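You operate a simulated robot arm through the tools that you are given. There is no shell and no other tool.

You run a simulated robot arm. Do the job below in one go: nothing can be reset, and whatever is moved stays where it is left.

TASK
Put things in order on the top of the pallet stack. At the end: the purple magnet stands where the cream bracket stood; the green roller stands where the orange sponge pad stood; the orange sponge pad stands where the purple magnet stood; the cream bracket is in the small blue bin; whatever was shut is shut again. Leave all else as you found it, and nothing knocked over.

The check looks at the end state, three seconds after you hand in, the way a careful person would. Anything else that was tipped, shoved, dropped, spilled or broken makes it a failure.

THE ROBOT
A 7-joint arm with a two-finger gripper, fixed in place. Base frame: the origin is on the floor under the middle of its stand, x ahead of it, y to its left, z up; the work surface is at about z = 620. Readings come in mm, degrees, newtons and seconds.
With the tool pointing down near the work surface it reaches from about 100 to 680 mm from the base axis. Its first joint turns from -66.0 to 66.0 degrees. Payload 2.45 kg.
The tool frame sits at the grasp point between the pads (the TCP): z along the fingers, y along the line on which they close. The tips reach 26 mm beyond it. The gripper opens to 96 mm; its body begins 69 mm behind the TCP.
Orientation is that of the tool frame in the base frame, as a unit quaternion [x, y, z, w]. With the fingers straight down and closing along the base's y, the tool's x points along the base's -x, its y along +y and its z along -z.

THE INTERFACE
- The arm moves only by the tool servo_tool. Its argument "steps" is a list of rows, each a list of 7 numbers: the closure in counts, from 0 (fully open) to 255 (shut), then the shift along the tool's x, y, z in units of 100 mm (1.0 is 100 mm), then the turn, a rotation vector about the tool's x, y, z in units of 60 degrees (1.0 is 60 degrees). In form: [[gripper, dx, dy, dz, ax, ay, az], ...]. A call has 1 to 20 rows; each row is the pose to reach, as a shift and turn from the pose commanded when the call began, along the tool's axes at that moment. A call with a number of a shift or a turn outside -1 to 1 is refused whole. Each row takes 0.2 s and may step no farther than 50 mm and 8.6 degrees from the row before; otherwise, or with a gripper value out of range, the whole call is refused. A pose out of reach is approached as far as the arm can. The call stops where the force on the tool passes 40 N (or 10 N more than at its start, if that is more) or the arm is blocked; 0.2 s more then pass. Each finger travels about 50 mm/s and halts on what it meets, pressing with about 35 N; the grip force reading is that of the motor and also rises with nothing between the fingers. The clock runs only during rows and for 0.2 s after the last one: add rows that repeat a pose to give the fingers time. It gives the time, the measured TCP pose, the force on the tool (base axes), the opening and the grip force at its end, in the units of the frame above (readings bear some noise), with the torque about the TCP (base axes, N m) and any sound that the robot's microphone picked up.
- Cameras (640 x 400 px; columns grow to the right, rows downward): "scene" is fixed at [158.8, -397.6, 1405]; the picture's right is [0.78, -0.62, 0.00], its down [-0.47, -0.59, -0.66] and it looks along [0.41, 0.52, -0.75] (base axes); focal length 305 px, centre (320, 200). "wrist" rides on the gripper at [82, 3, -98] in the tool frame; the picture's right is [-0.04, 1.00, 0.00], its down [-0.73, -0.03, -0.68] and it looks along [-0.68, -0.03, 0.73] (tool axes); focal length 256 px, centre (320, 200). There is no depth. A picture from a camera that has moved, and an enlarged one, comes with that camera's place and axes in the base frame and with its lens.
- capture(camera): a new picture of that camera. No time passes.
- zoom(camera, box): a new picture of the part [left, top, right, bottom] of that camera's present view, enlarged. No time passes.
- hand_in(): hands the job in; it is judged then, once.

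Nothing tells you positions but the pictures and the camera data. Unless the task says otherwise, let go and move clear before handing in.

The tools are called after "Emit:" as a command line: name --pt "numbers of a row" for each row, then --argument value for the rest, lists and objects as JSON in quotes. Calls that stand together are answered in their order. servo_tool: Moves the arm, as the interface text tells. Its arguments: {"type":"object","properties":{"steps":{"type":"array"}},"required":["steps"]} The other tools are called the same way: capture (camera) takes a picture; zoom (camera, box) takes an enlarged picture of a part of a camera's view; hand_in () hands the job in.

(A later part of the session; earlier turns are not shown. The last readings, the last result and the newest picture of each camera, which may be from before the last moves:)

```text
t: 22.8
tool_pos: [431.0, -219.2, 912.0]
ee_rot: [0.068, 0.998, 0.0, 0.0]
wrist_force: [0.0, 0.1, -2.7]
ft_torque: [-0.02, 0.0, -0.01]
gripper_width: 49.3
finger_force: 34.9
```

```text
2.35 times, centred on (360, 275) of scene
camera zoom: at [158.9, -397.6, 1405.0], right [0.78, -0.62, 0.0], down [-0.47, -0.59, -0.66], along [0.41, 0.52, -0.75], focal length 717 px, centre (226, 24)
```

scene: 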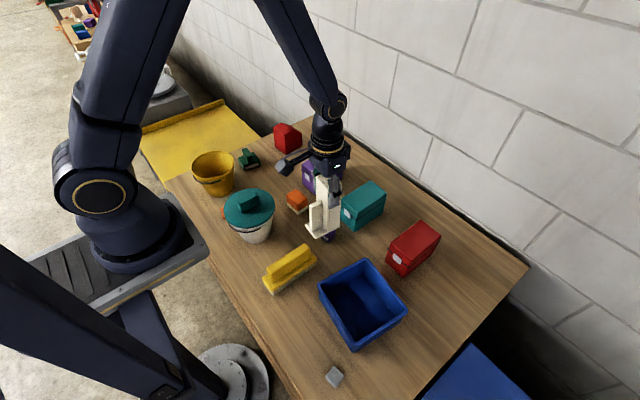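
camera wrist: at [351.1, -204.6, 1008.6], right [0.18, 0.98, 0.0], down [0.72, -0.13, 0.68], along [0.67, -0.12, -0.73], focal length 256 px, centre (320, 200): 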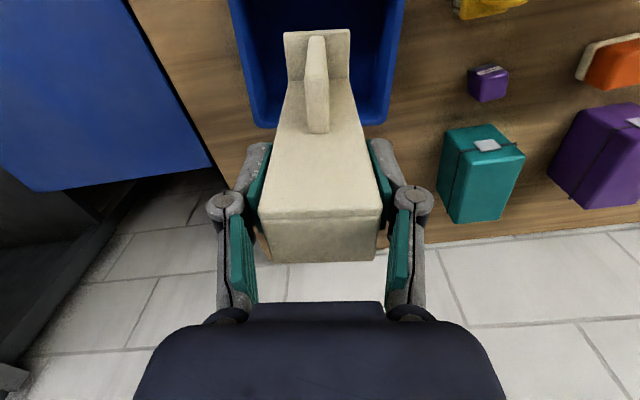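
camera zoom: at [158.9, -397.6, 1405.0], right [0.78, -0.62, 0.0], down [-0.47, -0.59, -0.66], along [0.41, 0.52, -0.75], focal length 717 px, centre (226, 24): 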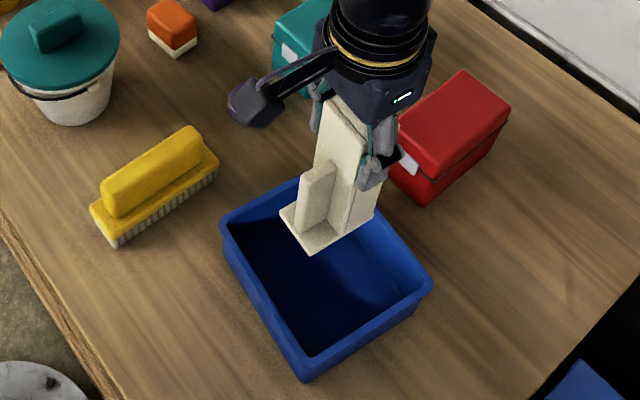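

The bracket's base is centred over the bin, so I'll lower it into the bin.

Emit:
servo_tool --pt "200 0 0 0.25 0 0 0" --pt "200 0 0 0.5 0 0 0" --pt "200 0 0 0.75 0 0 0" --pt "200 0 0 1.0 0 0 0"

Emit:
zoom --camera "scene" --box '[280, 190, 440, 360]'

Emit:
capture --camera "wrist"

```text
t: 23.8
tool_pos: [428.7, -216.3, 809.2]
ee_rot: [0.068, 0.998, 0.0, 0.0]
wrist_force: [-1.1, -0.1, -1.7]
ft_torque: [-0.01, 0.0, -0.02]
gripper_width: 49.5
finger_force: 34.5
```

```text
2.35 times, centred on (360, 275) of scene
camera zoom: at [158.9, -397.6, 1405.0], right [0.78, -0.62, 0.0], down [-0.47, -0.59, -0.66], along [0.41, 0.52, -0.75], focal length 717 px, centre (226, 24)
```

zoom: 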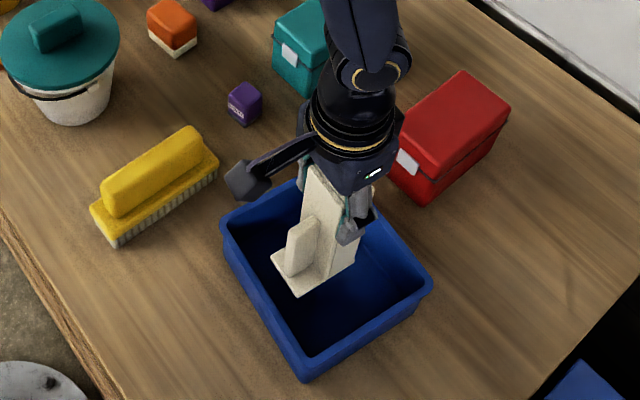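

```text
taken
camera wrist: at [348.7, -201.9, 906.4], right [0.18, 0.98, 0.0], down [0.72, -0.13, 0.68], along [0.67, -0.12, -0.73], focal length 256 px, centre (320, 200)
```

wrist: 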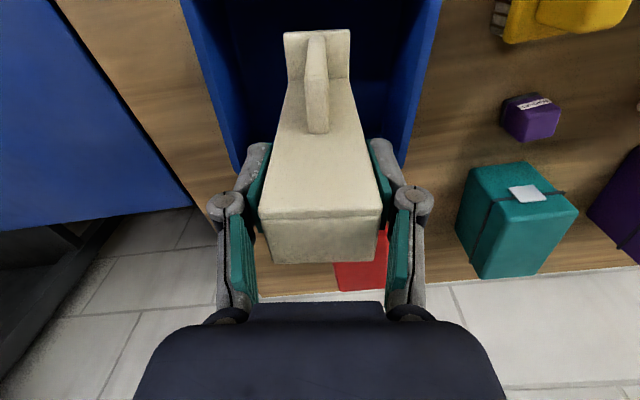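

Emit:
servo_tool --pt "200 0 0 0.15 0 0 0" --pt "200 0 0 0.3 0 0 0" --pt "200 0 0 0.42 0 0 0" --pt "200 0 0 0.42 0 0 0"

Emit:
servo_tool --pt "200 0 0 0.03 0 0 0" --pt "200 0 0 0.05 0 0 0" --pt "200 0 0 0.07 0 0 0" --pt "200 0 0 0.07 0 0 0"

Emit:
zoom --camera "scene" --box '[280, 190, 440, 360]'

```text
t: 24.8
tool_pos: [429.1, -217.1, 766.9]
ee_rot: [0.068, 0.998, 0.0, 0.0]
wrist_force: [0.6, -0.1, -1.7]
ft_torque: [0.0, 0.02, 0.01]
gripper_width: 49.3
finger_force: 35.1
```

```text
t: 25.8
tool_pos: [428.9, -216.9, 761.4]
ee_rot: [0.068, 0.998, 0.0, 0.001]
wrist_force: [0.1, -0.4, -2.5]
ft_torque: [-0.02, -0.03, -0.01]
gripper_width: 49.2
finger_force: 35.5
```

```text
2.35 times, centred on (360, 275) of scene
camera zoom: at [158.9, -397.6, 1405.0], right [0.78, -0.62, 0.0], down [-0.47, -0.59, -0.66], along [0.41, 0.52, -0.75], focal length 717 px, centre (226, 24)
```

zoom: 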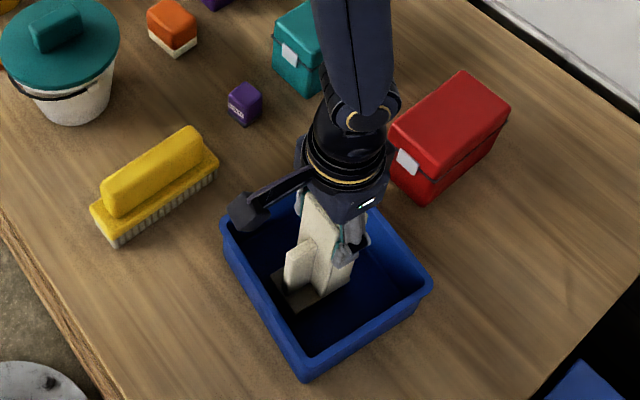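

Still no contact. I'll go down in small steps until it touches the bin floor.

Emit:
servo_tool --pt "200 0 0 0.02 0 0 0" --pt "200 0 0 0.04 0 0 0" --pt "200 0 0 0.04 0 0 0"

Emit:
servo_tool --pt "200 0 0 0.015 0 0 0" --pt "200 0 0 0.03 0 0 0" --pt "200 0 0 0.03 0 0 0"

```text
t: 26.6
tool_pos: [430.5, -218.3, 756.5]
ee_rot: [0.069, 0.998, 0.0, 0.0]
wrist_force: [-0.3, 0.1, -1.9]
ft_torque: [-0.02, 0.03, -0.01]
gripper_width: 49.5
finger_force: 34.8
```

```text
t: 27.4
tool_pos: [430.1, -217.7, 754.1]
ee_rot: [0.068, 0.998, 0.0, -0.001]
wrist_force: [-0.6, -0.4, -0.2]
ft_torque: [0.06, -0.01, 0.03]
gripper_width: 49.1
finger_force: 35.1
```

Emit:
servo_tool --pt "200 0 0 0.01 0 0 0" --pt "200 0 0 0.015 0 0 0" --pt "200 0 0 0.015 0 0 0"

```text
t: 28.2
tool_pos: [429.6, -219.1, 754.0]
ee_rot: [0.068, 0.998, 0.0, 0.002]
wrist_force: [-0.3, -2.0, 18.1]
ft_torque: [0.23, 0.38, 0.04]
gripper_width: 49.4
finger_force: 34.9
```

It touched the bin floor. I'll ease up a millimetre and open gently.

Emit:
servo_tool --pt "200 0 0 -0.012 0 0 0" --pt "200 0 0 -0.012 0 0 0" --pt "115 0 0 -0.012 0 0 0" --pt "100 0 0 -0.012 0 0 0" --pt "70 0 0 -0.012 0 0 0" --pt "40 0 0 -0.012 0 0 0" --pt "20 0 0 -0.012 0 0 0" --pt "20 0 0 -0.012 0 0 0"

Emit:
capture --camera "wrist"

Emit:
zoom --camera "scene" --box '[280, 190, 440, 360]'

```text
t: 30.0
tool_pos: [428.8, -217.6, 754.0]
ee_rot: [0.068, 0.998, 0.001, -0.001]
wrist_force: [-0.6, -0.6, -0.2]
ft_torque: [0.0, 0.0, 0.01]
gripper_width: 88.4
finger_force: 0.1
```

```text
taken
camera wrist: at [349.3, -203.9, 851.5], right [0.18, 0.98, 0.0], down [0.72, -0.13, 0.68], along [0.67, -0.12, -0.73], focal length 256 px, centre (320, 200)
```

wrist: 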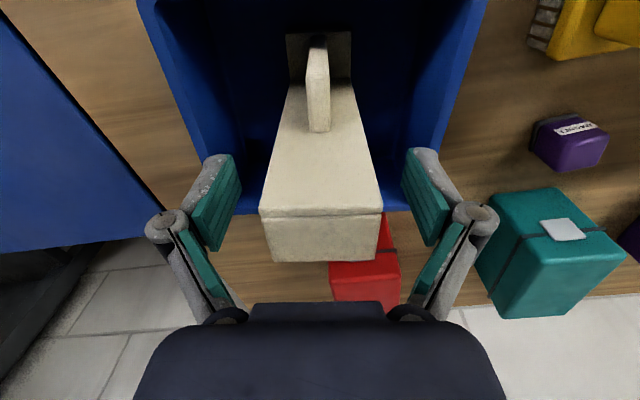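

```text
2.35 times, centred on (360, 275) of scene
camera zoom: at [158.8, -397.6, 1405.0], right [0.78, -0.62, 0.0], down [-0.47, -0.59, -0.66], along [0.41, 0.52, -0.75], focal length 717 px, centre (226, 24)
```

zoom: 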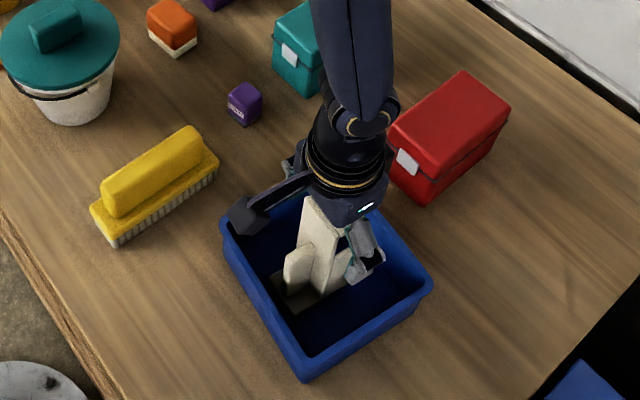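

The bracket stands in the bin and is released. I'll lift straight up clear of it.

Emit:
servo_tool --pt "20 0 0 -0.1 0 0 0" --pt "10 0 0 -0.3 0 0 0" --pt "0 0 0 -0.6 0 0 0" --pt "0 0 0 -1.0 0 0 0"

Emit:
servo_tool --pt "0 0 0.2 -0.2 0 0 0.04" --pt "0 0 0.5 -0.4 0 0 0.08" --pt "0 0 0.8 -0.4 0 0 0.12" --pt "0 0 1.0 -0.4 0 0 0.12"

Emit:
capture --camera "wrist"

Emit:
capture --camera "scene"

```text
t: 31.0
tool_pos: [427.0, -216.2, 854.4]
ee_rot: [0.069, 0.998, 0.0, 0.0]
wrist_force: [0.3, 0.5, 0.3]
ft_torque: [0.0, 0.02, -0.01]
gripper_width: 95.9
finger_force: 0.1
```

```text
t: 32.0
tool_pos: [440.7, -119.0, 893.2]
ee_rot: [0.131, 0.991, 0.0, 0.0]
wrist_force: [-0.7, 0.2, -0.5]
ft_torque: [-0.01, -0.01, 0.02]
gripper_width: 96.1
finger_force: 0.0
```

```text
taken
camera wrist: at [363.2, -94.5, 991.0], right [0.3, 0.95, 0.0], down [0.7, -0.22, 0.68], along [0.65, -0.2, -0.73], focal length 256 px, centre (320, 200)
```

wrist: 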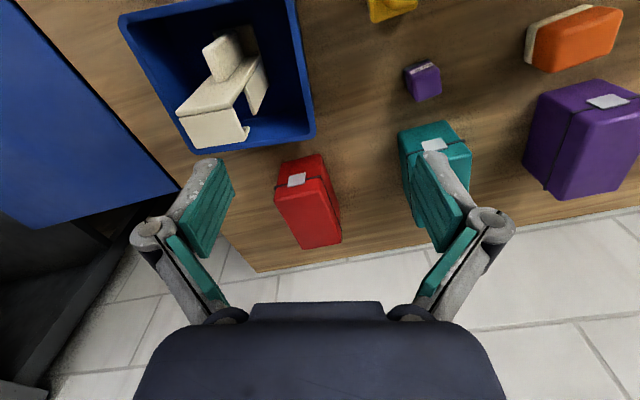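

```text
taken
```

scene: 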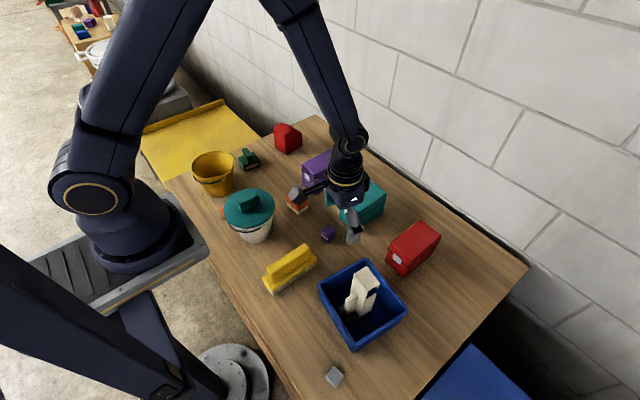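

The bracket stands upright in the bin. Next is the magnet, so I'll zoom in to refine its position and angle.

Emit:
zoom --camera "wrist" --box '[380, 40, 460, 110]'

```text
5.71 times, centred on (420, 75) of wrist
camera zoom: at [363.2, -94.5, 991.0], right [0.3, 0.95, 0.0], down [0.7, -0.22, 0.68], along [0.65, -0.2, -0.73], focal length 1463 px, centre (-251, 914)
```

zoom: 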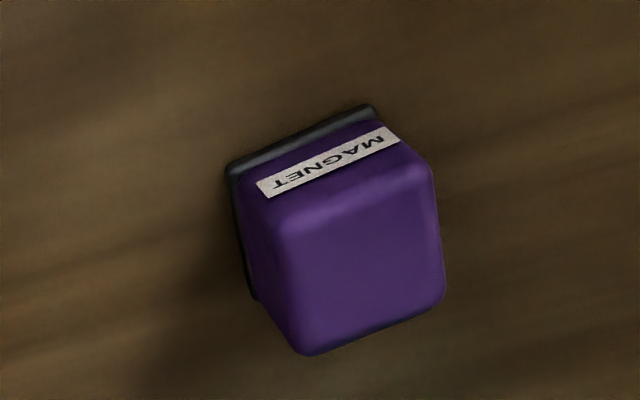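

The magnet is about 32 mm square, centred near (512, 0), turned 6–7°, with its top around z=657. I'll move above it and turn to match.

Emit:
servo_tool --pt "0 -0.05 0.17 0 0 0 -0.09" --pt "0 -0.1 0.34 0 0 0 -0.18" --pt "0 -0.15 0.5 0 0 0 -0.27" --pt "0 -0.19 0.67 0 0 0 -0.362" --pt "0 -0.19 0.67 0 0 0 -0.362"

```text
t: 33.2
tool_pos: [475.7, -61.1, 892.1]
ee_rot: [-0.059, 0.998, 0.0, 0.0]
wrist_force: [0.3, 0.8, 0.0]
ft_torque: [-0.01, -0.01, 0.01]
gripper_width: 96.0
finger_force: 0.0
```

Emit:
servo_tool --pt "0 -0.11 0.14 0.2 0 0 0" --pt "0 -0.22 0.28 0.4 0 0 0" --pt "0 -0.33 0.42 0.6 0 0 0" --pt "0 -0.433 0.564 0.9 0 0 0" --pt "0 -0.433 0.564 0.9 0 0 0"

Emit:
capture --camera "wrist"

```text
t: 34.4
tool_pos: [517.8, 0.3, 801.5]
ee_rot: [-0.058, 0.998, 0.0, 0.0]
wrist_force: [-0.4, -0.4, 0.2]
ft_torque: [0.03, 0.02, -0.01]
gripper_width: 96.0
finger_force: 0.0
```

```text
taken
camera wrist: at [437.3, -6.1, 898.6], right [-0.08, 1.0, 0.0], down [0.73, 0.06, 0.68], along [0.68, 0.05, -0.73], focal length 256 px, centre (320, 200)
```

wrist: 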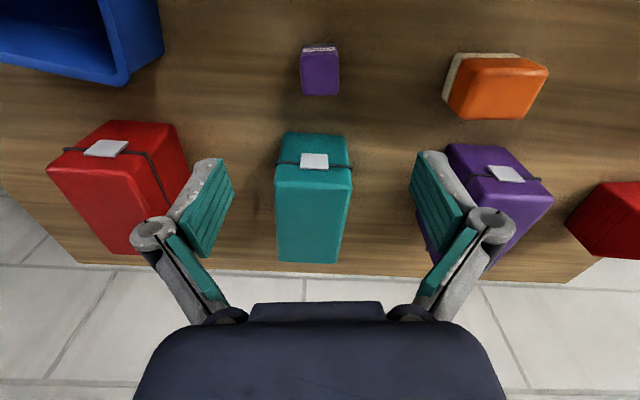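

Emit:
zoom --camera "wrist" --box '[280, 30, 360, 110]'

Emit:
zoom --camera "wrist" --box '[430, 30, 560, 130]'

```text
5.00 times, centred on (320, 70) of wrist
camera zoom: at [437.3, -6.1, 898.6], right [-0.08, 1.0, 0.0], down [0.73, 0.06, 0.68], along [0.68, 0.05, -0.73], focal length 1280 px, centre (320, 850)
```

zoom: 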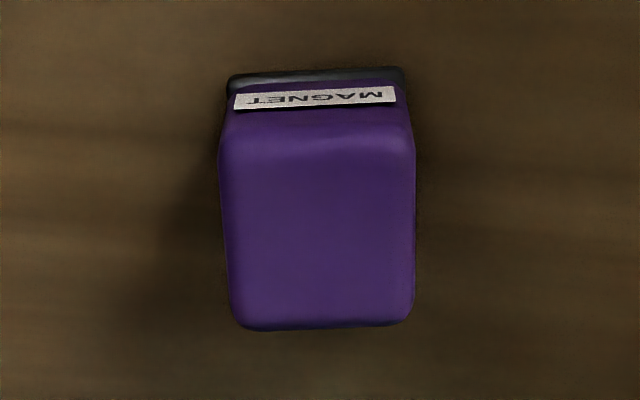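

```text
4.00 times, centred on (495, 80) of wrist
camera zoom: at [437.3, -6.1, 898.6], right [-0.08, 1.0, 0.0], down [0.73, 0.06, 0.68], along [0.68, 0.05, -0.73], focal length 1024 px, centre (-380, 680)
```

zoom: 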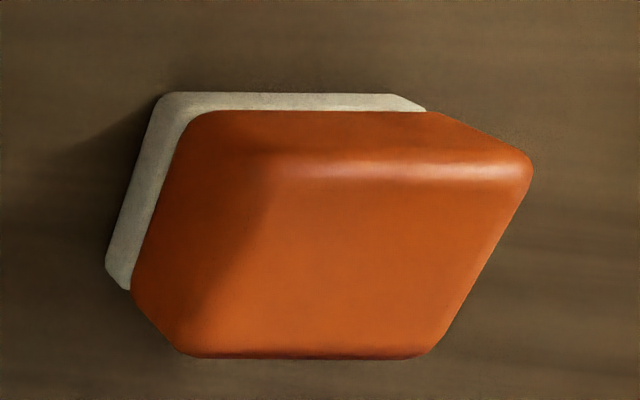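

The magnet is square to the fingers, with the tool about 6 mm too far forward. I'll correct that and descend in stages.

Emit:
servo_tool --pt "0 0.03 -0.008 0.25 0 0 0" --pt "0 0.06 -0.008 0.5 0 0 0" --pt "0 0.06 -0.008 0.75 0 0 0" --pt "0 0.06 -0.008 1.0 0 0 0" --pt "0 0.06 -0.008 1.0 0 0 0"

Emit:
capture --camera "wrist"

Emit:
zoom --camera "scene" --box '[260, 170, 400, 280]'

```text
t: 35.6
tool_pos: [510.6, 0.9, 701.7]
ee_rot: [-0.058, 0.998, 0.0, 0.001]
wrist_force: [-0.5, 0.0, 0.5]
ft_torque: [0.0, 0.01, -0.03]
gripper_width: 96.0
finger_force: 0.1
```

```text
taken
camera wrist: at [429.4, -6.2, 799.5], right [-0.08, 1.0, 0.0], down [0.73, 0.06, 0.68], along [0.68, 0.05, -0.73], focal length 256 px, centre (320, 200)
```

wrist: 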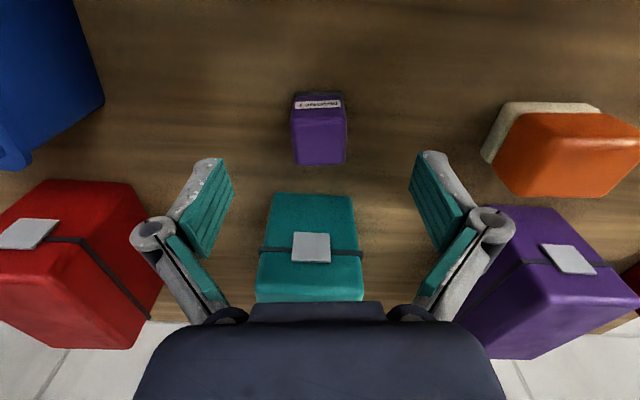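

```text
3.64 times, centred on (330, 225) of scene
camera zoom: at [158.8, -397.6, 1405.0], right [0.78, -0.62, 0.0], down [-0.47, -0.59, -0.66], along [0.41, 0.52, -0.75], focal length 1108 px, centre (284, 109)
```

zoom: 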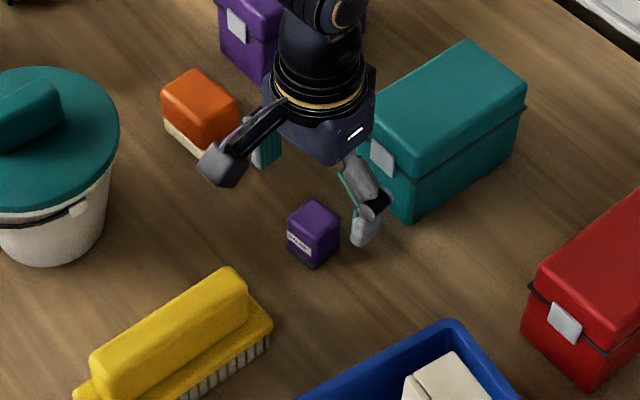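

It's aligned, so I'll descend to grasp height. The tips should end just above the table.

Emit:
servo_tool --pt "0 0 0 0.2 0 0 0" --pt "0 0 0 0.4 0 0 0" --pt "0 0 0 0.5 0 0 0" --pt "0 0 0 0.5 0 0 0"

Emit:
capture --camera "wrist"

Emit:
zoom --camera "scene" --box '[260, 170, 400, 280]'

```text
t: 36.6
tool_pos: [510.6, 0.6, 651.1]
ee_rot: [-0.059, 0.998, 0.0, 0.0]
wrist_force: [-0.4, -0.2, 0.7]
ft_torque: [-0.01, -0.04, -0.03]
gripper_width: 95.9
finger_force: 0.0
```

```text
taken
camera wrist: at [429.2, -6.0, 748.8], right [-0.08, 1.0, 0.0], down [0.73, 0.06, 0.68], along [0.68, 0.05, -0.73], focal length 256 px, centre (320, 200)
```

wrist: 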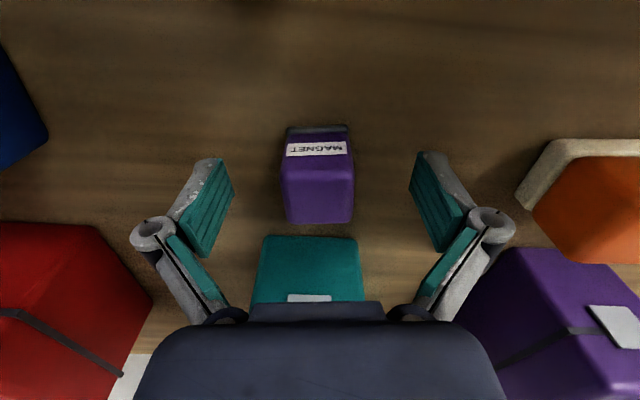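

```text
3.64 times, centred on (330, 225) of scene
camera zoom: at [158.8, -397.6, 1405.0], right [0.78, -0.62, 0.0], down [-0.47, -0.59, -0.66], along [0.41, 0.52, -0.75], focal length 1108 px, centre (284, 109)
```

zoom: 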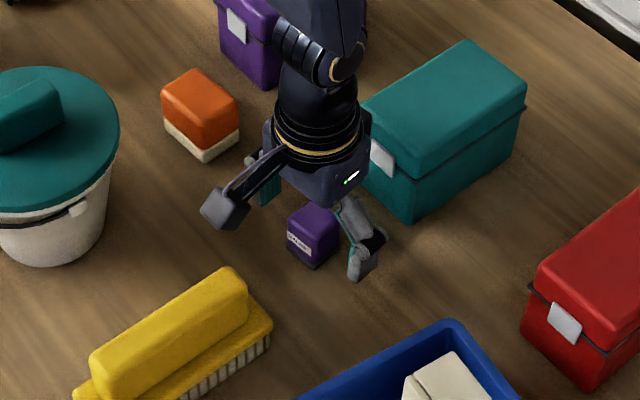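

Emit:
servo_tool --pt "100 0 0 0 0 0 0" --pt "150 0 0 0 0 0 0" --pt "190 0 0 0 0 0 0" --pt "220 0 0 0 0 0 0" --pt "220 0 0 0 0 0 0" --pt "220 0 0 0 0 0 0"

Emit:
capture --camera "wrist"

```text
t: 38.0
tool_pos: [511.4, 0.2, 652.3]
ee_rot: [-0.058, 0.998, 0.0, 0.0]
wrist_force: [-0.9, -1.0, 3.7]
ft_torque: [-0.03, 0.0, 0.01]
gripper_width: 33.0
finger_force: 35.3
```

```text
taken
camera wrist: at [429.1, -6.0, 749.0], right [-0.08, 1.0, 0.0], down [0.73, 0.06, 0.68], along [0.68, 0.05, -0.73], focal length 256 px, centre (320, 200)
```

wrist: 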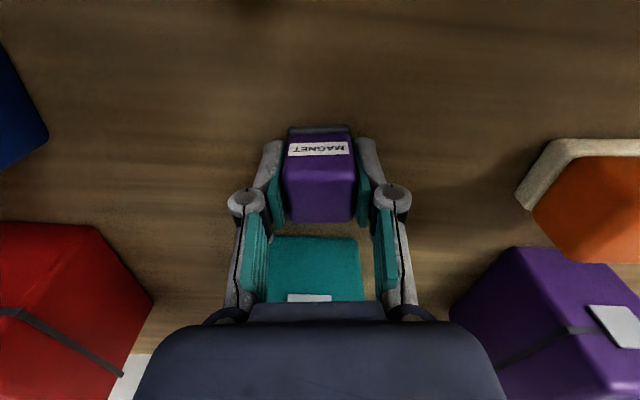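

The magnet is gripped at 33 mm, and its original spot is (511.5, 0). I'll lift it straight up.

Emit:
servo_tool --pt "220 0 0 -0.05 0 0 0" --pt "220 0 0 -0.15 0 0 0" --pt "220 0 0 -0.4 0 0 0" --pt "220 0 0 -0.7 0 0 0" --pt "220 0 0 -1.0 0 0 0"

Emit:
servo_tool --pt "220 0 0 -0.25 0 0 0.0" --pt "220 0 0 -0.5 0 0 0.0" --pt "220 0 0 -0.5 0 0 0"

Emit:
capture --camera "wrist"

Emit:
capture --camera "scene"

```text
t: 39.2
tool_pos: [509.7, 3.8, 752.0]
ee_rot: [-0.058, 0.998, -0.001, 0.0]
wrist_force: [-1.0, 0.0, -0.1]
ft_torque: [-0.01, 0.02, 0.0]
gripper_width: 32.9
finger_force: 34.9
```

```text
t: 40.0
tool_pos: [511.9, 1.9, 802.2]
ee_rot: [-0.059, 0.998, 0.001, 0.0]
wrist_force: [0.4, -0.5, -0.5]
ft_torque: [-0.01, -0.02, 0.03]
gripper_width: 32.9
finger_force: 34.5
```

```text
taken
camera wrist: at [429.8, -5.2, 899.4], right [-0.08, 1.0, 0.0], down [0.73, 0.06, 0.68], along [0.68, 0.05, -0.73], focal length 256 px, centre (320, 200)
```

wrist: 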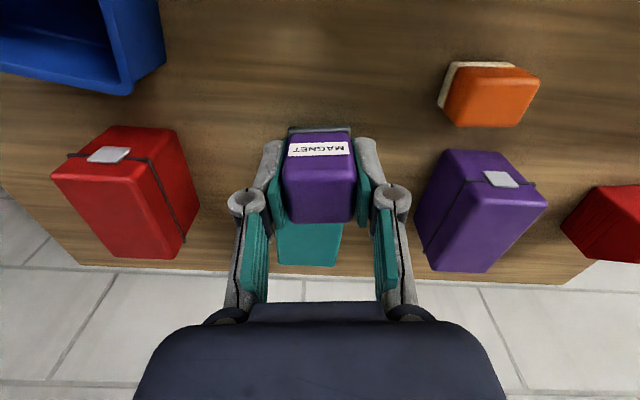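

```text
taken
```

scene: 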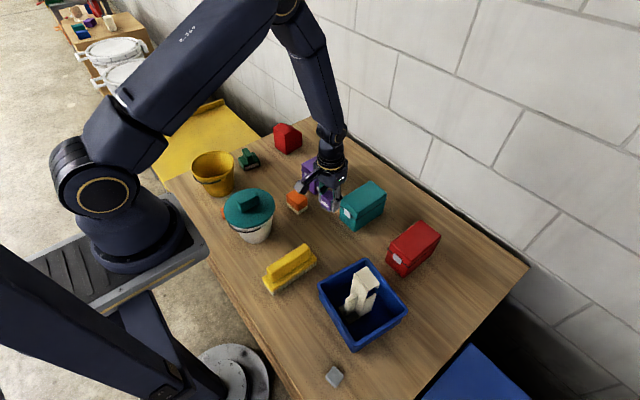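

The magnet is secure. I'll carry it across to the bracket's old spot at (511.5, 299.5).

Emit:
servo_tool --pt "220 -0.029 0.247 0 0 0 0" --pt "220 -0.058 0.494 0 0 0 0" --pt "220 -0.087 0.741 0 0 0 0" --pt "220 -0.116 0.988 0 0 0 0"

Emit:
servo_tool --pt "220 -0.029 0.247 0 0 0 0" --pt "220 -0.058 0.494 0 0 0 0" --pt "220 -0.087 0.741 0 0 0 0" --pt "220 -0.116 0.988 0 0 0 0"

Emit:
servo_tool --pt "220 -0.029 0.247 0 0 0 0" --pt "220 -0.058 0.494 0 0 0 0" --pt "220 -0.087 0.741 0 0 0 0" --pt "220 -0.116 0.988 0 0 0 0" --pt "220 -0.116 0.988 0 0 0 0"

Emit:
capture --camera "wrist"

Emit:
capture --camera "scene"

```text
t: 41.0
tool_pos: [510.7, 98.5, 803.2]
ee_rot: [-0.059, 0.998, 0.0, -0.001]
wrist_force: [0.4, -0.1, -0.7]
ft_torque: [-0.03, 0.0, -0.04]
gripper_width: 33.0
finger_force: 34.7
```

```text
t: 42.0
tool_pos: [509.5, 199.9, 802.4]
ee_rot: [-0.058, 0.998, 0.0, 0.0]
wrist_force: [-0.3, 0.4, -0.1]
ft_torque: [0.01, -0.02, 0.01]
gripper_width: 33.1
finger_force: 35.5
```

```text
t: 43.2
tool_pos: [510.9, 298.4, 803.1]
ee_rot: [-0.059, 0.998, 0.0, 0.0]
wrist_force: [1.0, 0.8, -0.7]
ft_torque: [-0.01, 0.01, -0.03]
gripper_width: 33.2
finger_force: 34.8
```

```text
taken
camera wrist: at [429.7, 292.2, 899.7], right [-0.08, 1.0, 0.0], down [0.73, 0.06, 0.68], along [0.68, 0.05, -0.73], focal length 256 px, centre (320, 200)
```

wrist: 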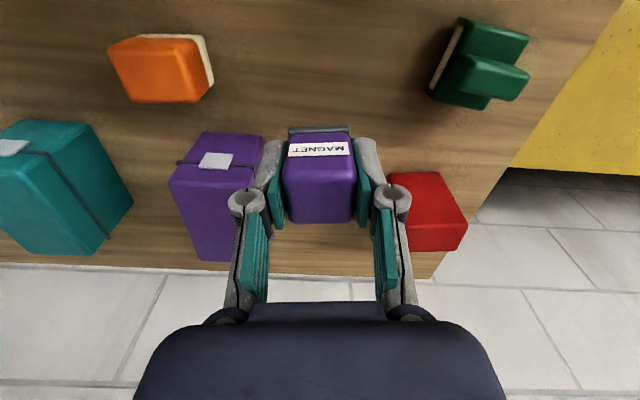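

```text
taken
```

scene: 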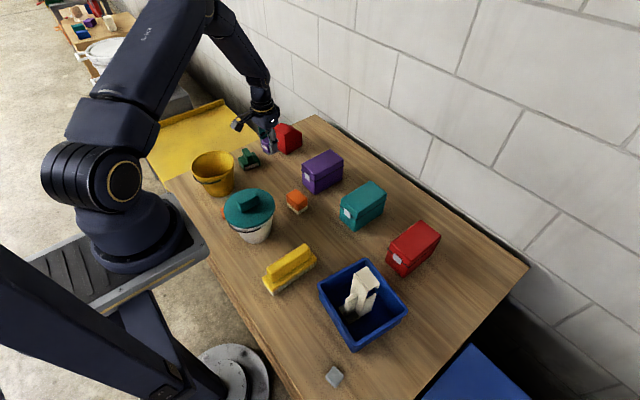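

I'm over the target. I'll use this view to measure the roller and the pad, then lower the magnet.

Emit:
zoom --camera "wrist" --box '[420, 0, 540, 120]'

Emit:
servo_tool --pt "220 0 0.01 0.25 0 0 0" --pt "220 0 0.01 0.5 0 0 0" --pt "220 0 0.01 0.75 0 0 0" --pt "220 0 0.01 1.0 0 0 0"

Emit:
servo_tool --pt "220 0 0 0.2 0 0 0" --pt "220 0 0 0.35 0 0 0" --pt "220 0 0 0.45 0 0 0" --pt "220 0 0 0.45 0 0 0"

Emit:
capture --camera "wrist"

Emit:
zoom --camera "scene" --box '[200, 90, 340, 200]'

```text
3.33 times, centred on (480, 60) of wrist
camera zoom: at [429.7, 292.2, 899.7], right [-0.08, 1.0, 0.0], down [0.73, 0.06, 0.68], along [0.68, 0.05, -0.73], focal length 853 px, centre (-213, 667)
```

zoom: 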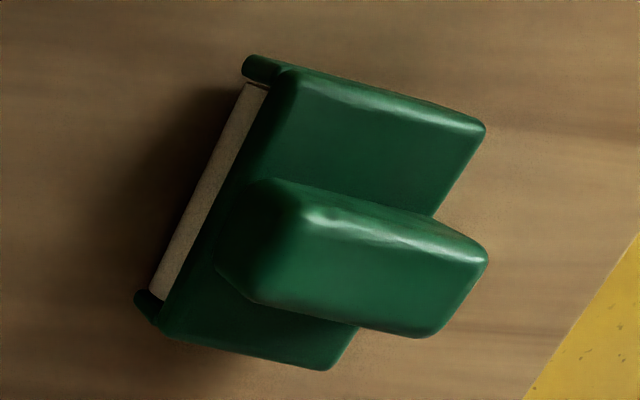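

```text
t: 44.2
tool_pos: [509.4, 299.7, 704.4]
ee_rot: [-0.058, 0.998, 0.001, -0.001]
wrist_force: [-1.0, 0.2, -0.9]
ft_torque: [-0.01, 0.0, -0.01]
gripper_width: 33.0
finger_force: 35.4
```

```text
t: 45.2
tool_pos: [508.8, 301.4, 659.2]
ee_rot: [-0.058, 0.998, -0.001, 0.0]
wrist_force: [0.7, -0.1, -0.7]
ft_torque: [0.02, -0.04, -0.05]
gripper_width: 32.8
finger_force: 35.1
```

```text
taken
camera wrist: at [428.1, 294.8, 755.8], right [-0.08, 1.0, 0.0], down [0.73, 0.06, 0.68], along [0.68, 0.05, -0.73], focal length 256 px, centre (320, 200)
```

wrist: 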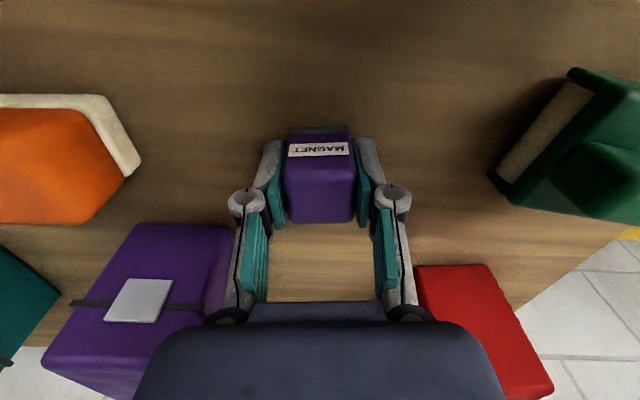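

```text
3.64 times, centred on (270, 145) of scene
camera zoom: at [158.9, -397.6, 1405.1], right [0.78, -0.62, 0.0], down [-0.47, -0.59, -0.66], along [0.41, 0.52, -0.75], focal length 1108 px, centre (502, 400)
```

zoom: 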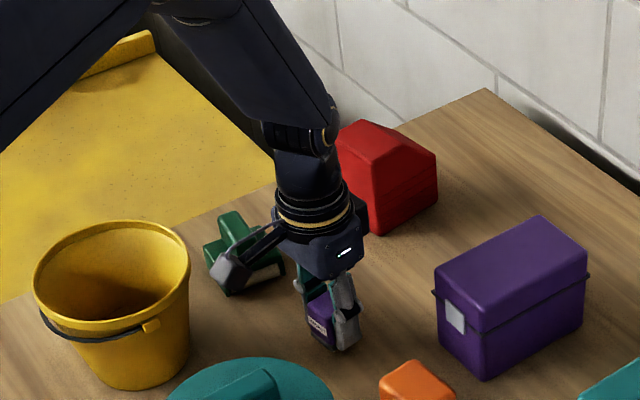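

Emit:
servo_tool --pt "220 -0.015 0 0.03 0 0 0" --pt "220 -0.015 0 0.05 0 0 0" --pt "220 -0.015 0 0.05 0 0 0"

Emit:
servo_tool --pt "220 0 0 0.01 0 0 0" --pt "220 0 0 0.02 0 0 0" --pt "220 0 0 0.02 0 0 0"

```text
t: 46.0
tool_pos: [511.1, 301.1, 653.8]
ee_rot: [-0.058, 0.998, 0.0, 0.0]
wrist_force: [-0.5, -0.4, -0.8]
ft_torque: [0.07, 0.02, 0.01]
gripper_width: 33.2
finger_force: 35.4
```

```text
t: 46.8
tool_pos: [510.3, 301.8, 652.6]
ee_rot: [-0.059, 0.998, 0.001, 0.0]
wrist_force: [-2.6, -0.3, 8.3]
ft_torque: [-0.03, 0.08, -0.04]
gripper_width: 32.9
finger_force: 35.5
```

The magnet is touching the table. I'll release it and lift away.

Emit:
servo_tool --pt "220 0 0 -0.005 0 0 0" --pt "160 0 0 -0.005 0 0 0" --pt "140 0 0 -0.005 0 0 0" --pt "100 0 0 -0.005 0 0 0" --pt "50 0 0 -0.005 0 0 0" --pt "0 0 0 -0.005 0 0 0" --pt "0 0 0 -0.005 0 0 0"

Emit:
capture --camera "wrist"

Emit:
servo_tool --pt "0 0 0 -0.1 0 0 0" --pt "0 0 0 -0.4 0 0 0" --pt "0 0 0 -0.7 0 0 0" --pt "0 0 0 -1.0 0 0 0"

Emit:
capture --camera "wrist"

Emit:
zoom --camera "scene" --box '[200, 90, 340, 200]'

```text
t: 48.4
tool_pos: [510.9, 302.0, 652.6]
ee_rot: [-0.058, 0.998, 0.0, -0.001]
wrist_force: [0.0, 0.0, 0.3]
ft_torque: [0.05, -0.01, 0.01]
gripper_width: 96.0
finger_force: 0.1
```

```text
taken
camera wrist: at [429.9, 294.6, 748.9], right [-0.08, 1.0, 0.0], down [0.73, 0.06, 0.68], along [0.68, 0.05, -0.73], focal length 256 px, centre (320, 200)
```

wrist: 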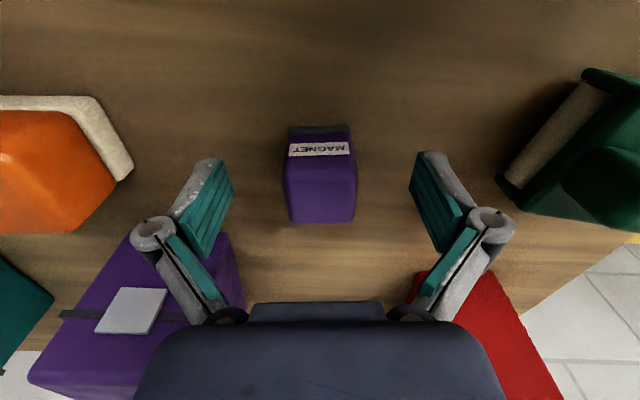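

```text
t: 49.4
tool_pos: [512.9, 301.1, 752.1]
ee_rot: [-0.059, 0.998, 0.0, 0.0]
wrist_force: [0.1, 0.2, 0.5]
ft_torque: [0.0, -0.01, 0.0]
gripper_width: 96.2
finger_force: 0.0
```

```text
taken
camera wrist: at [431.5, 293.5, 849.1], right [-0.08, 1.0, 0.0], down [0.73, 0.06, 0.68], along [0.68, 0.05, -0.73], focal length 256 px, centre (320, 200)
```

wrist: 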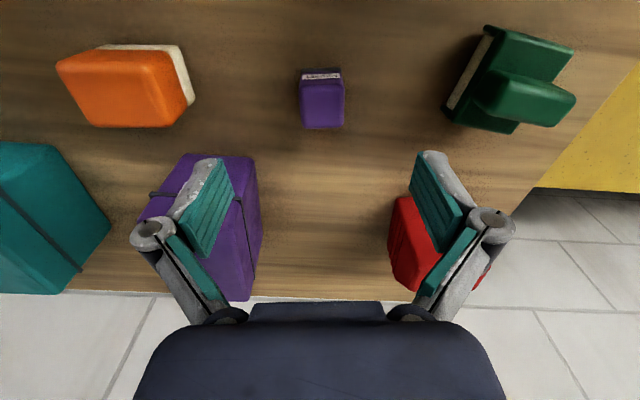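

```text
3.64 times, centred on (270, 145) of scene
camera zoom: at [158.8, -397.6, 1405.0], right [0.78, -0.62, 0.0], down [-0.47, -0.59, -0.66], along [0.41, 0.52, -0.75], focal length 1108 px, centre (502, 400)
```

zoom: 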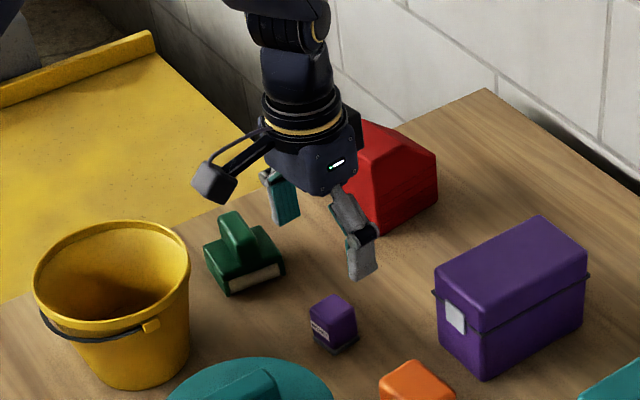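

The magnet stands at the bracket's old spot. Next is the sponge pad at about (512, 160), so I'll move above it.

Emit:
servo_tool --pt "0 0.02 -0.17 -0.1 0 0 0.02" --pt "0 0.04 -0.35 -0.2 0 0 0.052" --pt "0 0.06 -0.53 -0.3 0 0 0.052" --pt "0 0.082 -0.7 -0.4 0 0 0.052"

Emit:
servo_tool --pt "0 0.012 -0.2 0 0 0 0" --pt "0 0.025 -0.4 0 0 0 0" --pt "0 0.04 -0.7 0 0 0 0" --pt "0 0.04 -0.7 0 0 0 0"

Emit:
capture --camera "wrist"

```text
t: 50.4
tool_pos: [512.8, 230.1, 791.9]
ee_rot: [-0.032, 0.999, -0.001, -0.001]
wrist_force: [-0.5, -0.2, -0.3]
ft_torque: [-0.01, 0.0, -0.01]
gripper_width: 96.3
finger_force: 0.1
```

```text
t: 51.4
tool_pos: [509.8, 160.4, 791.3]
ee_rot: [-0.031, 1.0, 0.001, 0.0]
wrist_force: [0.5, -0.4, 0.0]
ft_torque: [-0.03, -0.03, 0.0]
gripper_width: 95.9
finger_force: 0.0
```

```text
taken
camera wrist: at [428.8, 158.2, 887.0], right [-0.02, 1.0, 0.0], down [0.73, 0.02, 0.68], along [0.68, 0.02, -0.73], focal length 256 px, centre (320, 200)
```

wrist: 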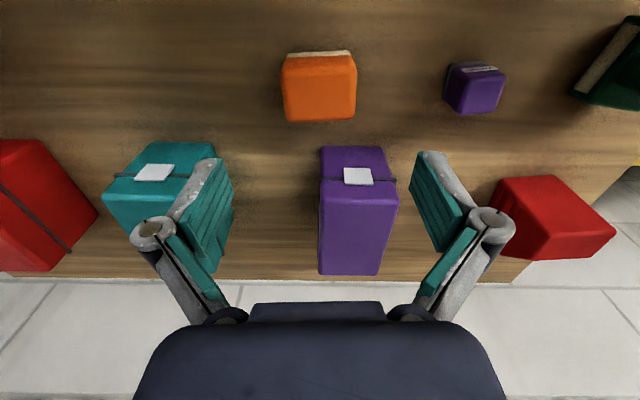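

Emit:
zoom --camera "wrist" --box '[265, 35, 375, 135]'

Emit:
zoom --camera "wrist" --box '[430, 40, 520, 130]'

```text
4.00 times, centred on (320, 85) of wrist
camera zoom: at [428.8, 158.2, 887.0], right [-0.02, 1.0, 0.0], down [0.73, 0.02, 0.68], along [0.68, 0.02, -0.73], focal length 1024 px, centre (320, 660)
```

zoom: 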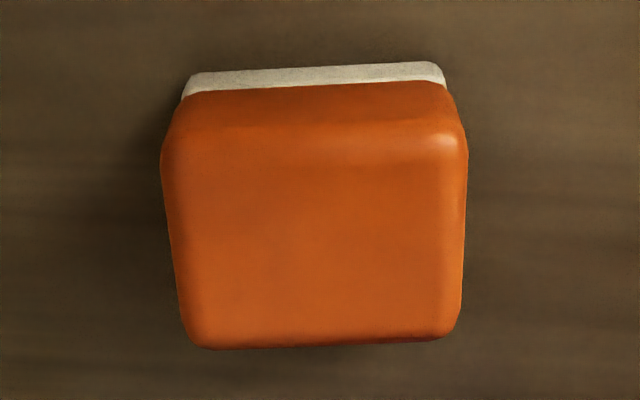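

```text
4.44 times, centred on (475, 85) of wrist
camera zoom: at [428.8, 158.2, 887.0], right [-0.02, 1.0, 0.0], down [0.73, 0.02, 0.68], along [0.68, 0.02, -0.73], focal length 1138 px, centre (-369, 711)
```

zoom: 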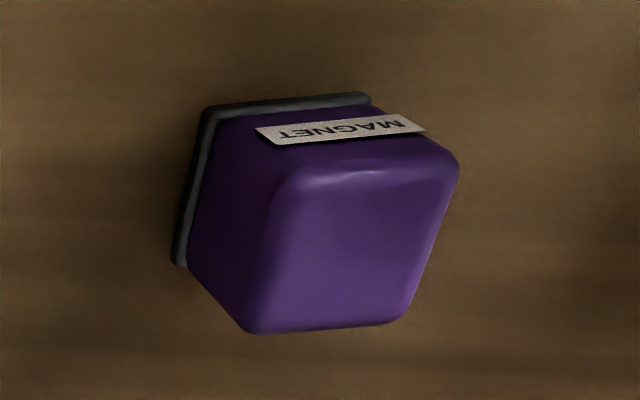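

The pad is about 62 mm wide, centred near (514, 159), and the fingers are parallel to it. I'll correct the small offset and descend.

Emit:
servo_tool --pt "0 -0.03 -0.017 0.25 0 0 0" --pt "0 -0.03 -0.017 0.5 0 0 0" --pt "0 -0.03 -0.017 0.75 0 0 0" --pt "0 -0.03 -0.017 1.0 0 0 0" --pt "0 -0.03 -0.017 1.0 0 0 0"

Emit:
capture --camera "wrist"

```text
t: 52.6
tool_pos: [513.4, 160.8, 689.7]
ee_rot: [-0.032, 0.999, 0.0, 0.0]
wrist_force: [-0.8, 0.4, -0.2]
ft_torque: [-0.02, -0.01, -0.01]
gripper_width: 95.9
finger_force: 0.0
```

```text
taken
camera wrist: at [431.7, 157.8, 787.1], right [-0.02, 1.0, 0.0], down [0.73, 0.02, 0.68], along [0.68, 0.02, -0.73], focal length 256 px, centre (320, 200)
```

wrist: 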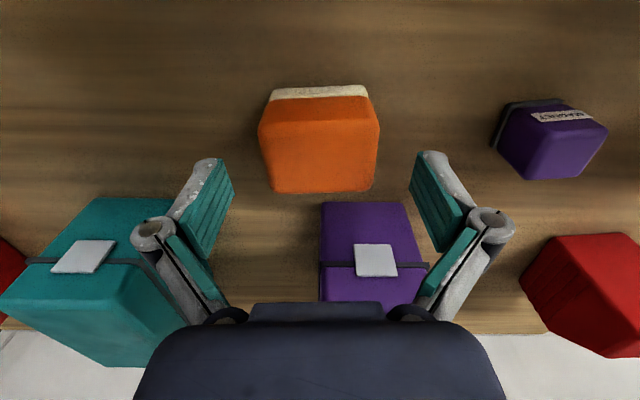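

Emit:
servo_tool --pt "0 -0.01 0 0.15 0 0 0" --pt "0 -0.01 0 0.3 0 0 0" --pt "0 -0.01 0 0.39 0 0 0" --pt "0 -0.01 0 0.39 0 0 0"

Emit:
capture --camera "wrist"

```text
t: 53.6
tool_pos: [512.6, 160.7, 651.4]
ee_rot: [-0.031, 1.0, 0.0, 0.0]
wrist_force: [0.0, 0.4, 0.1]
ft_torque: [0.0, -0.03, 0.02]
gripper_width: 95.9
finger_force: 0.2
```

```text
taken
camera wrist: at [432.6, 157.1, 748.3], right [-0.02, 1.0, 0.0], down [0.73, 0.02, 0.68], along [0.68, 0.02, -0.73], focal length 256 px, centre (320, 200)
```

wrist: 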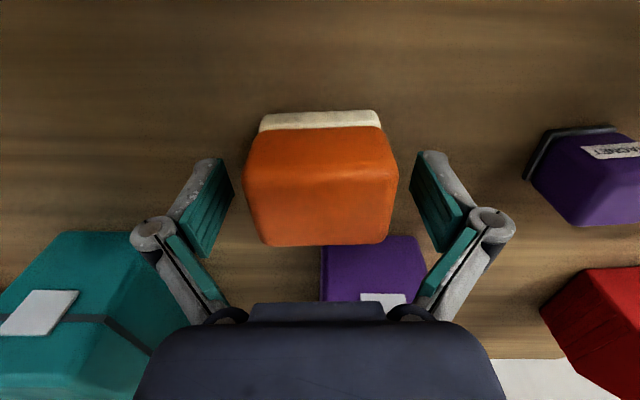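

Emit:
servo_tool --pt "50 0 0 0 0 0 0" --pt "80 0 0 0 0 0 0" --pt "110 0 0 0 0 0 0" --pt "130 0 0 0 0 0 0" --pt "130 0 0 0 0 0 0"

Emit:
capture --camera "wrist"

```text
t: 54.8
tool_pos: [514.1, 159.9, 650.8]
ee_rot: [-0.031, 1.0, -0.001, 0.0]
wrist_force: [-1.2, 0.2, 5.1]
ft_torque: [0.02, 0.12, -0.01]
gripper_width: 60.5
finger_force: 34.8
```

```text
taken
camera wrist: at [432.5, 157.2, 748.7], right [-0.02, 1.0, 0.0], down [0.73, 0.02, 0.68], along [0.68, 0.02, -0.73], focal length 256 px, centre (320, 200)
```

wrist: 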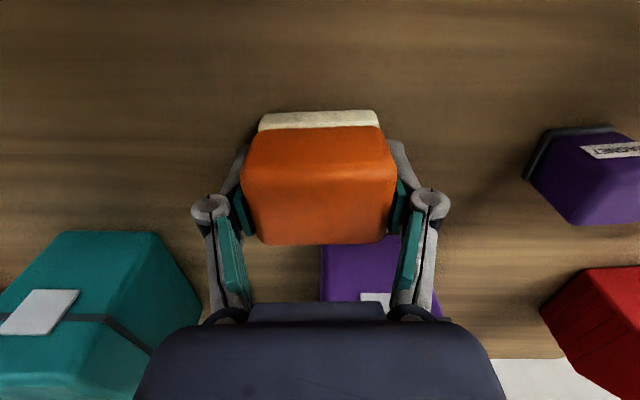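

The pad is gripped at 60.5 mm, with its centre at S≈(515, 159). I'll lift it, then carry it to the magnet's old spot.

Emit:
servo_tool --pt "130 0 0 -0.05 0 0 0" --pt "130 0 0 -0.2 0 0 0" --pt "130 0 0 -0.45 0 0 0" --pt "130 0 0 -0.75 0 0 0" --pt "130 0 0 -1.0 0 0 0" --pt "130 0 0 -1.0 0 0 0"

Emit:
capture --camera "wrist"

Emit:
zoom --camera "scene" --box '[240, 130, 400, 250]'

```text
t: 56.2
tool_pos: [515.0, 158.8, 751.3]
ee_rot: [-0.031, 1.0, 0.001, 0.0]
wrist_force: [-0.3, 0.4, -0.8]
ft_torque: [0.01, 0.01, 0.03]
gripper_width: 60.7
finger_force: 35.2
```

```text
taken
camera wrist: at [434.5, 156.8, 848.4], right [-0.02, 1.0, 0.0], down [0.73, 0.02, 0.68], along [0.68, 0.02, -0.73], focal length 256 px, centre (320, 200)
```

wrist: 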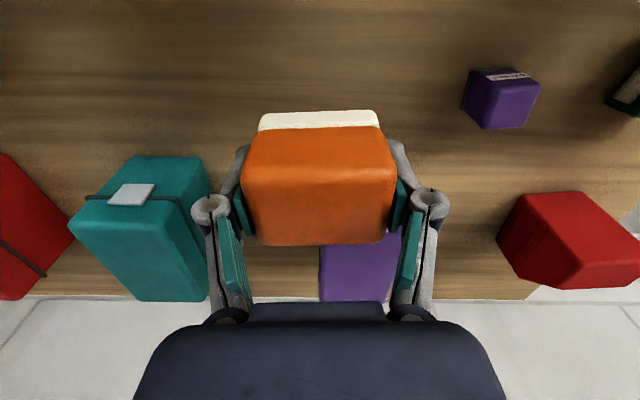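

```text
3.33 times, centred on (320, 190) of scene
camera zoom: at [158.8, -397.6, 1405.0], right [0.78, -0.62, 0.0], down [-0.47, -0.59, -0.66], along [0.41, 0.52, -0.75], focal length 1016 px, centre (320, 233)
```

zoom: 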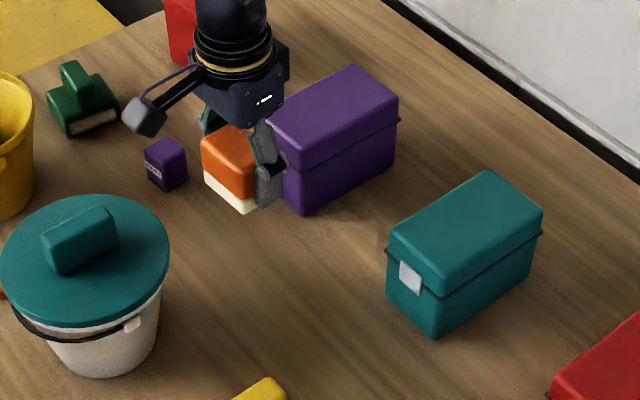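

Emit:
servo_tool --pt "130 0.018 -0.2 0 0 0 0" --pt "130 0.036 -0.4 0 0 0 0" --pt "130 0.054 -0.6 0 0 0 0" --pt "130 0.072 -0.794 0 0 0 0"

Emit:
servo_tool --pt "130 0.018 -0.2 0 0 0 0" --pt "130 0.036 -0.4 0 0 0 0" --pt "130 0.054 -0.6 0 0 0 0" --pt "130 0.072 -0.794 0 0 0 0" --pt "130 0.072 -0.794 0 0 0 0"

Emit:
capture --camera "wrist"

Emit:
zoom --camera "scene" --box '[240, 130, 400, 250]'

```text
t: 57.2
tool_pos: [513.2, 77.1, 754.7]
ee_rot: [-0.031, 1.0, 0.0, -0.001]
wrist_force: [-0.8, 0.4, -0.9]
ft_torque: [-0.01, 0.01, -0.01]
gripper_width: 60.6
finger_force: 34.9
```

```text
t: 58.4
tool_pos: [510.7, -0.3, 752.7]
ee_rot: [-0.032, 0.999, 0.0, 0.001]
wrist_force: [-0.8, 0.0, 0.0]
ft_torque: [0.05, 0.0, 0.0]
gripper_width: 60.4
finger_force: 34.3
```

```text
taken
camera wrist: at [428.7, -4.0, 850.2], right [-0.02, 1.0, 0.0], down [0.73, 0.02, 0.68], along [0.68, 0.02, -0.73], focal length 256 px, centre (320, 200)
```

wrist: 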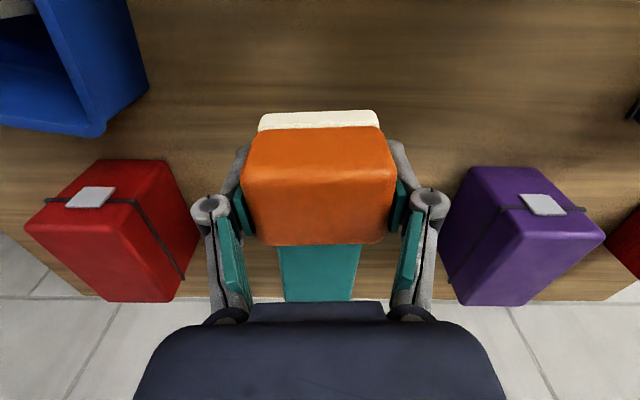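

```text
3.33 times, centred on (320, 190) of scene
camera zoom: at [158.8, -397.6, 1405.0], right [0.78, -0.62, 0.0], down [-0.47, -0.59, -0.66], along [0.41, 0.52, -0.75], focal length 1016 px, centre (320, 233)
```

zoom: 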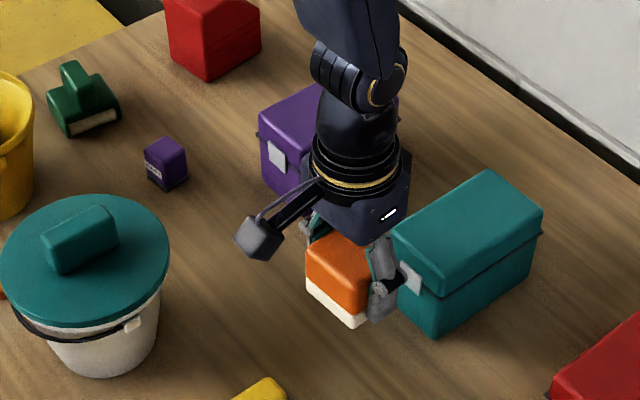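

Over the magnet's old spot. I'll lower the pad.

Emit:
servo_tool --pt "130 0 0 0.25 0 0 0" --pt "130 0 0 0.5 0 0 0" --pt "130 0 0 0.75 0 0 0" --pt "130 0 0 0.93 0 0 0" --pt "130 0 0 0.93 0 0 0"

Emit:
servo_tool --pt "130 0 0 0.02 0 0 0" --pt "130 0 0 0.04 0 0 0" --pt "130 0 0 0.055 0 0 0" --pt "130 0 0 0.055 0 0 0"

```text
t: 59.6
tool_pos: [508.5, -0.2, 660.4]
ee_rot: [-0.032, 0.999, 0.0, 0.0]
wrist_force: [-0.7, 0.3, -0.2]
ft_torque: [-0.03, 0.01, 0.01]
gripper_width: 60.1
finger_force: 35.2
```

```text
t: 60.6
tool_pos: [510.5, -0.0, 655.2]
ee_rot: [-0.031, 1.0, 0.0, -0.001]
wrist_force: [-0.3, -0.3, 0.4]
ft_torque: [0.02, 0.0, -0.03]
gripper_width: 60.4
finger_force: 34.8
```

Emit:
servo_tool --pt "130 0 0 0.01 0 0 0" --pt "130 0 0 0.025 0 0 0" --pt "130 0 0 0.025 0 0 0"

Emit:
servo_tool --pt "130 0 0 0.01 0 0 0" --pt "130 0 0 0.01 0 0 0"

```text
t: 61.4
tool_pos: [509.5, -0.4, 653.6]
ee_rot: [-0.032, 0.999, 0.0, 0.0]
wrist_force: [-0.4, -0.6, -1.4]
ft_torque: [0.03, -0.01, 0.01]
gripper_width: 60.5
finger_force: 34.9
```

```text
t: 62.0
tool_pos: [511.6, 0.2, 651.4]
ee_rot: [-0.031, 1.0, 0.0, 0.001]
wrist_force: [-2.6, -0.9, 9.1]
ft_torque: [0.02, 0.08, -0.01]
gripper_width: 60.5
finger_force: 35.0
```

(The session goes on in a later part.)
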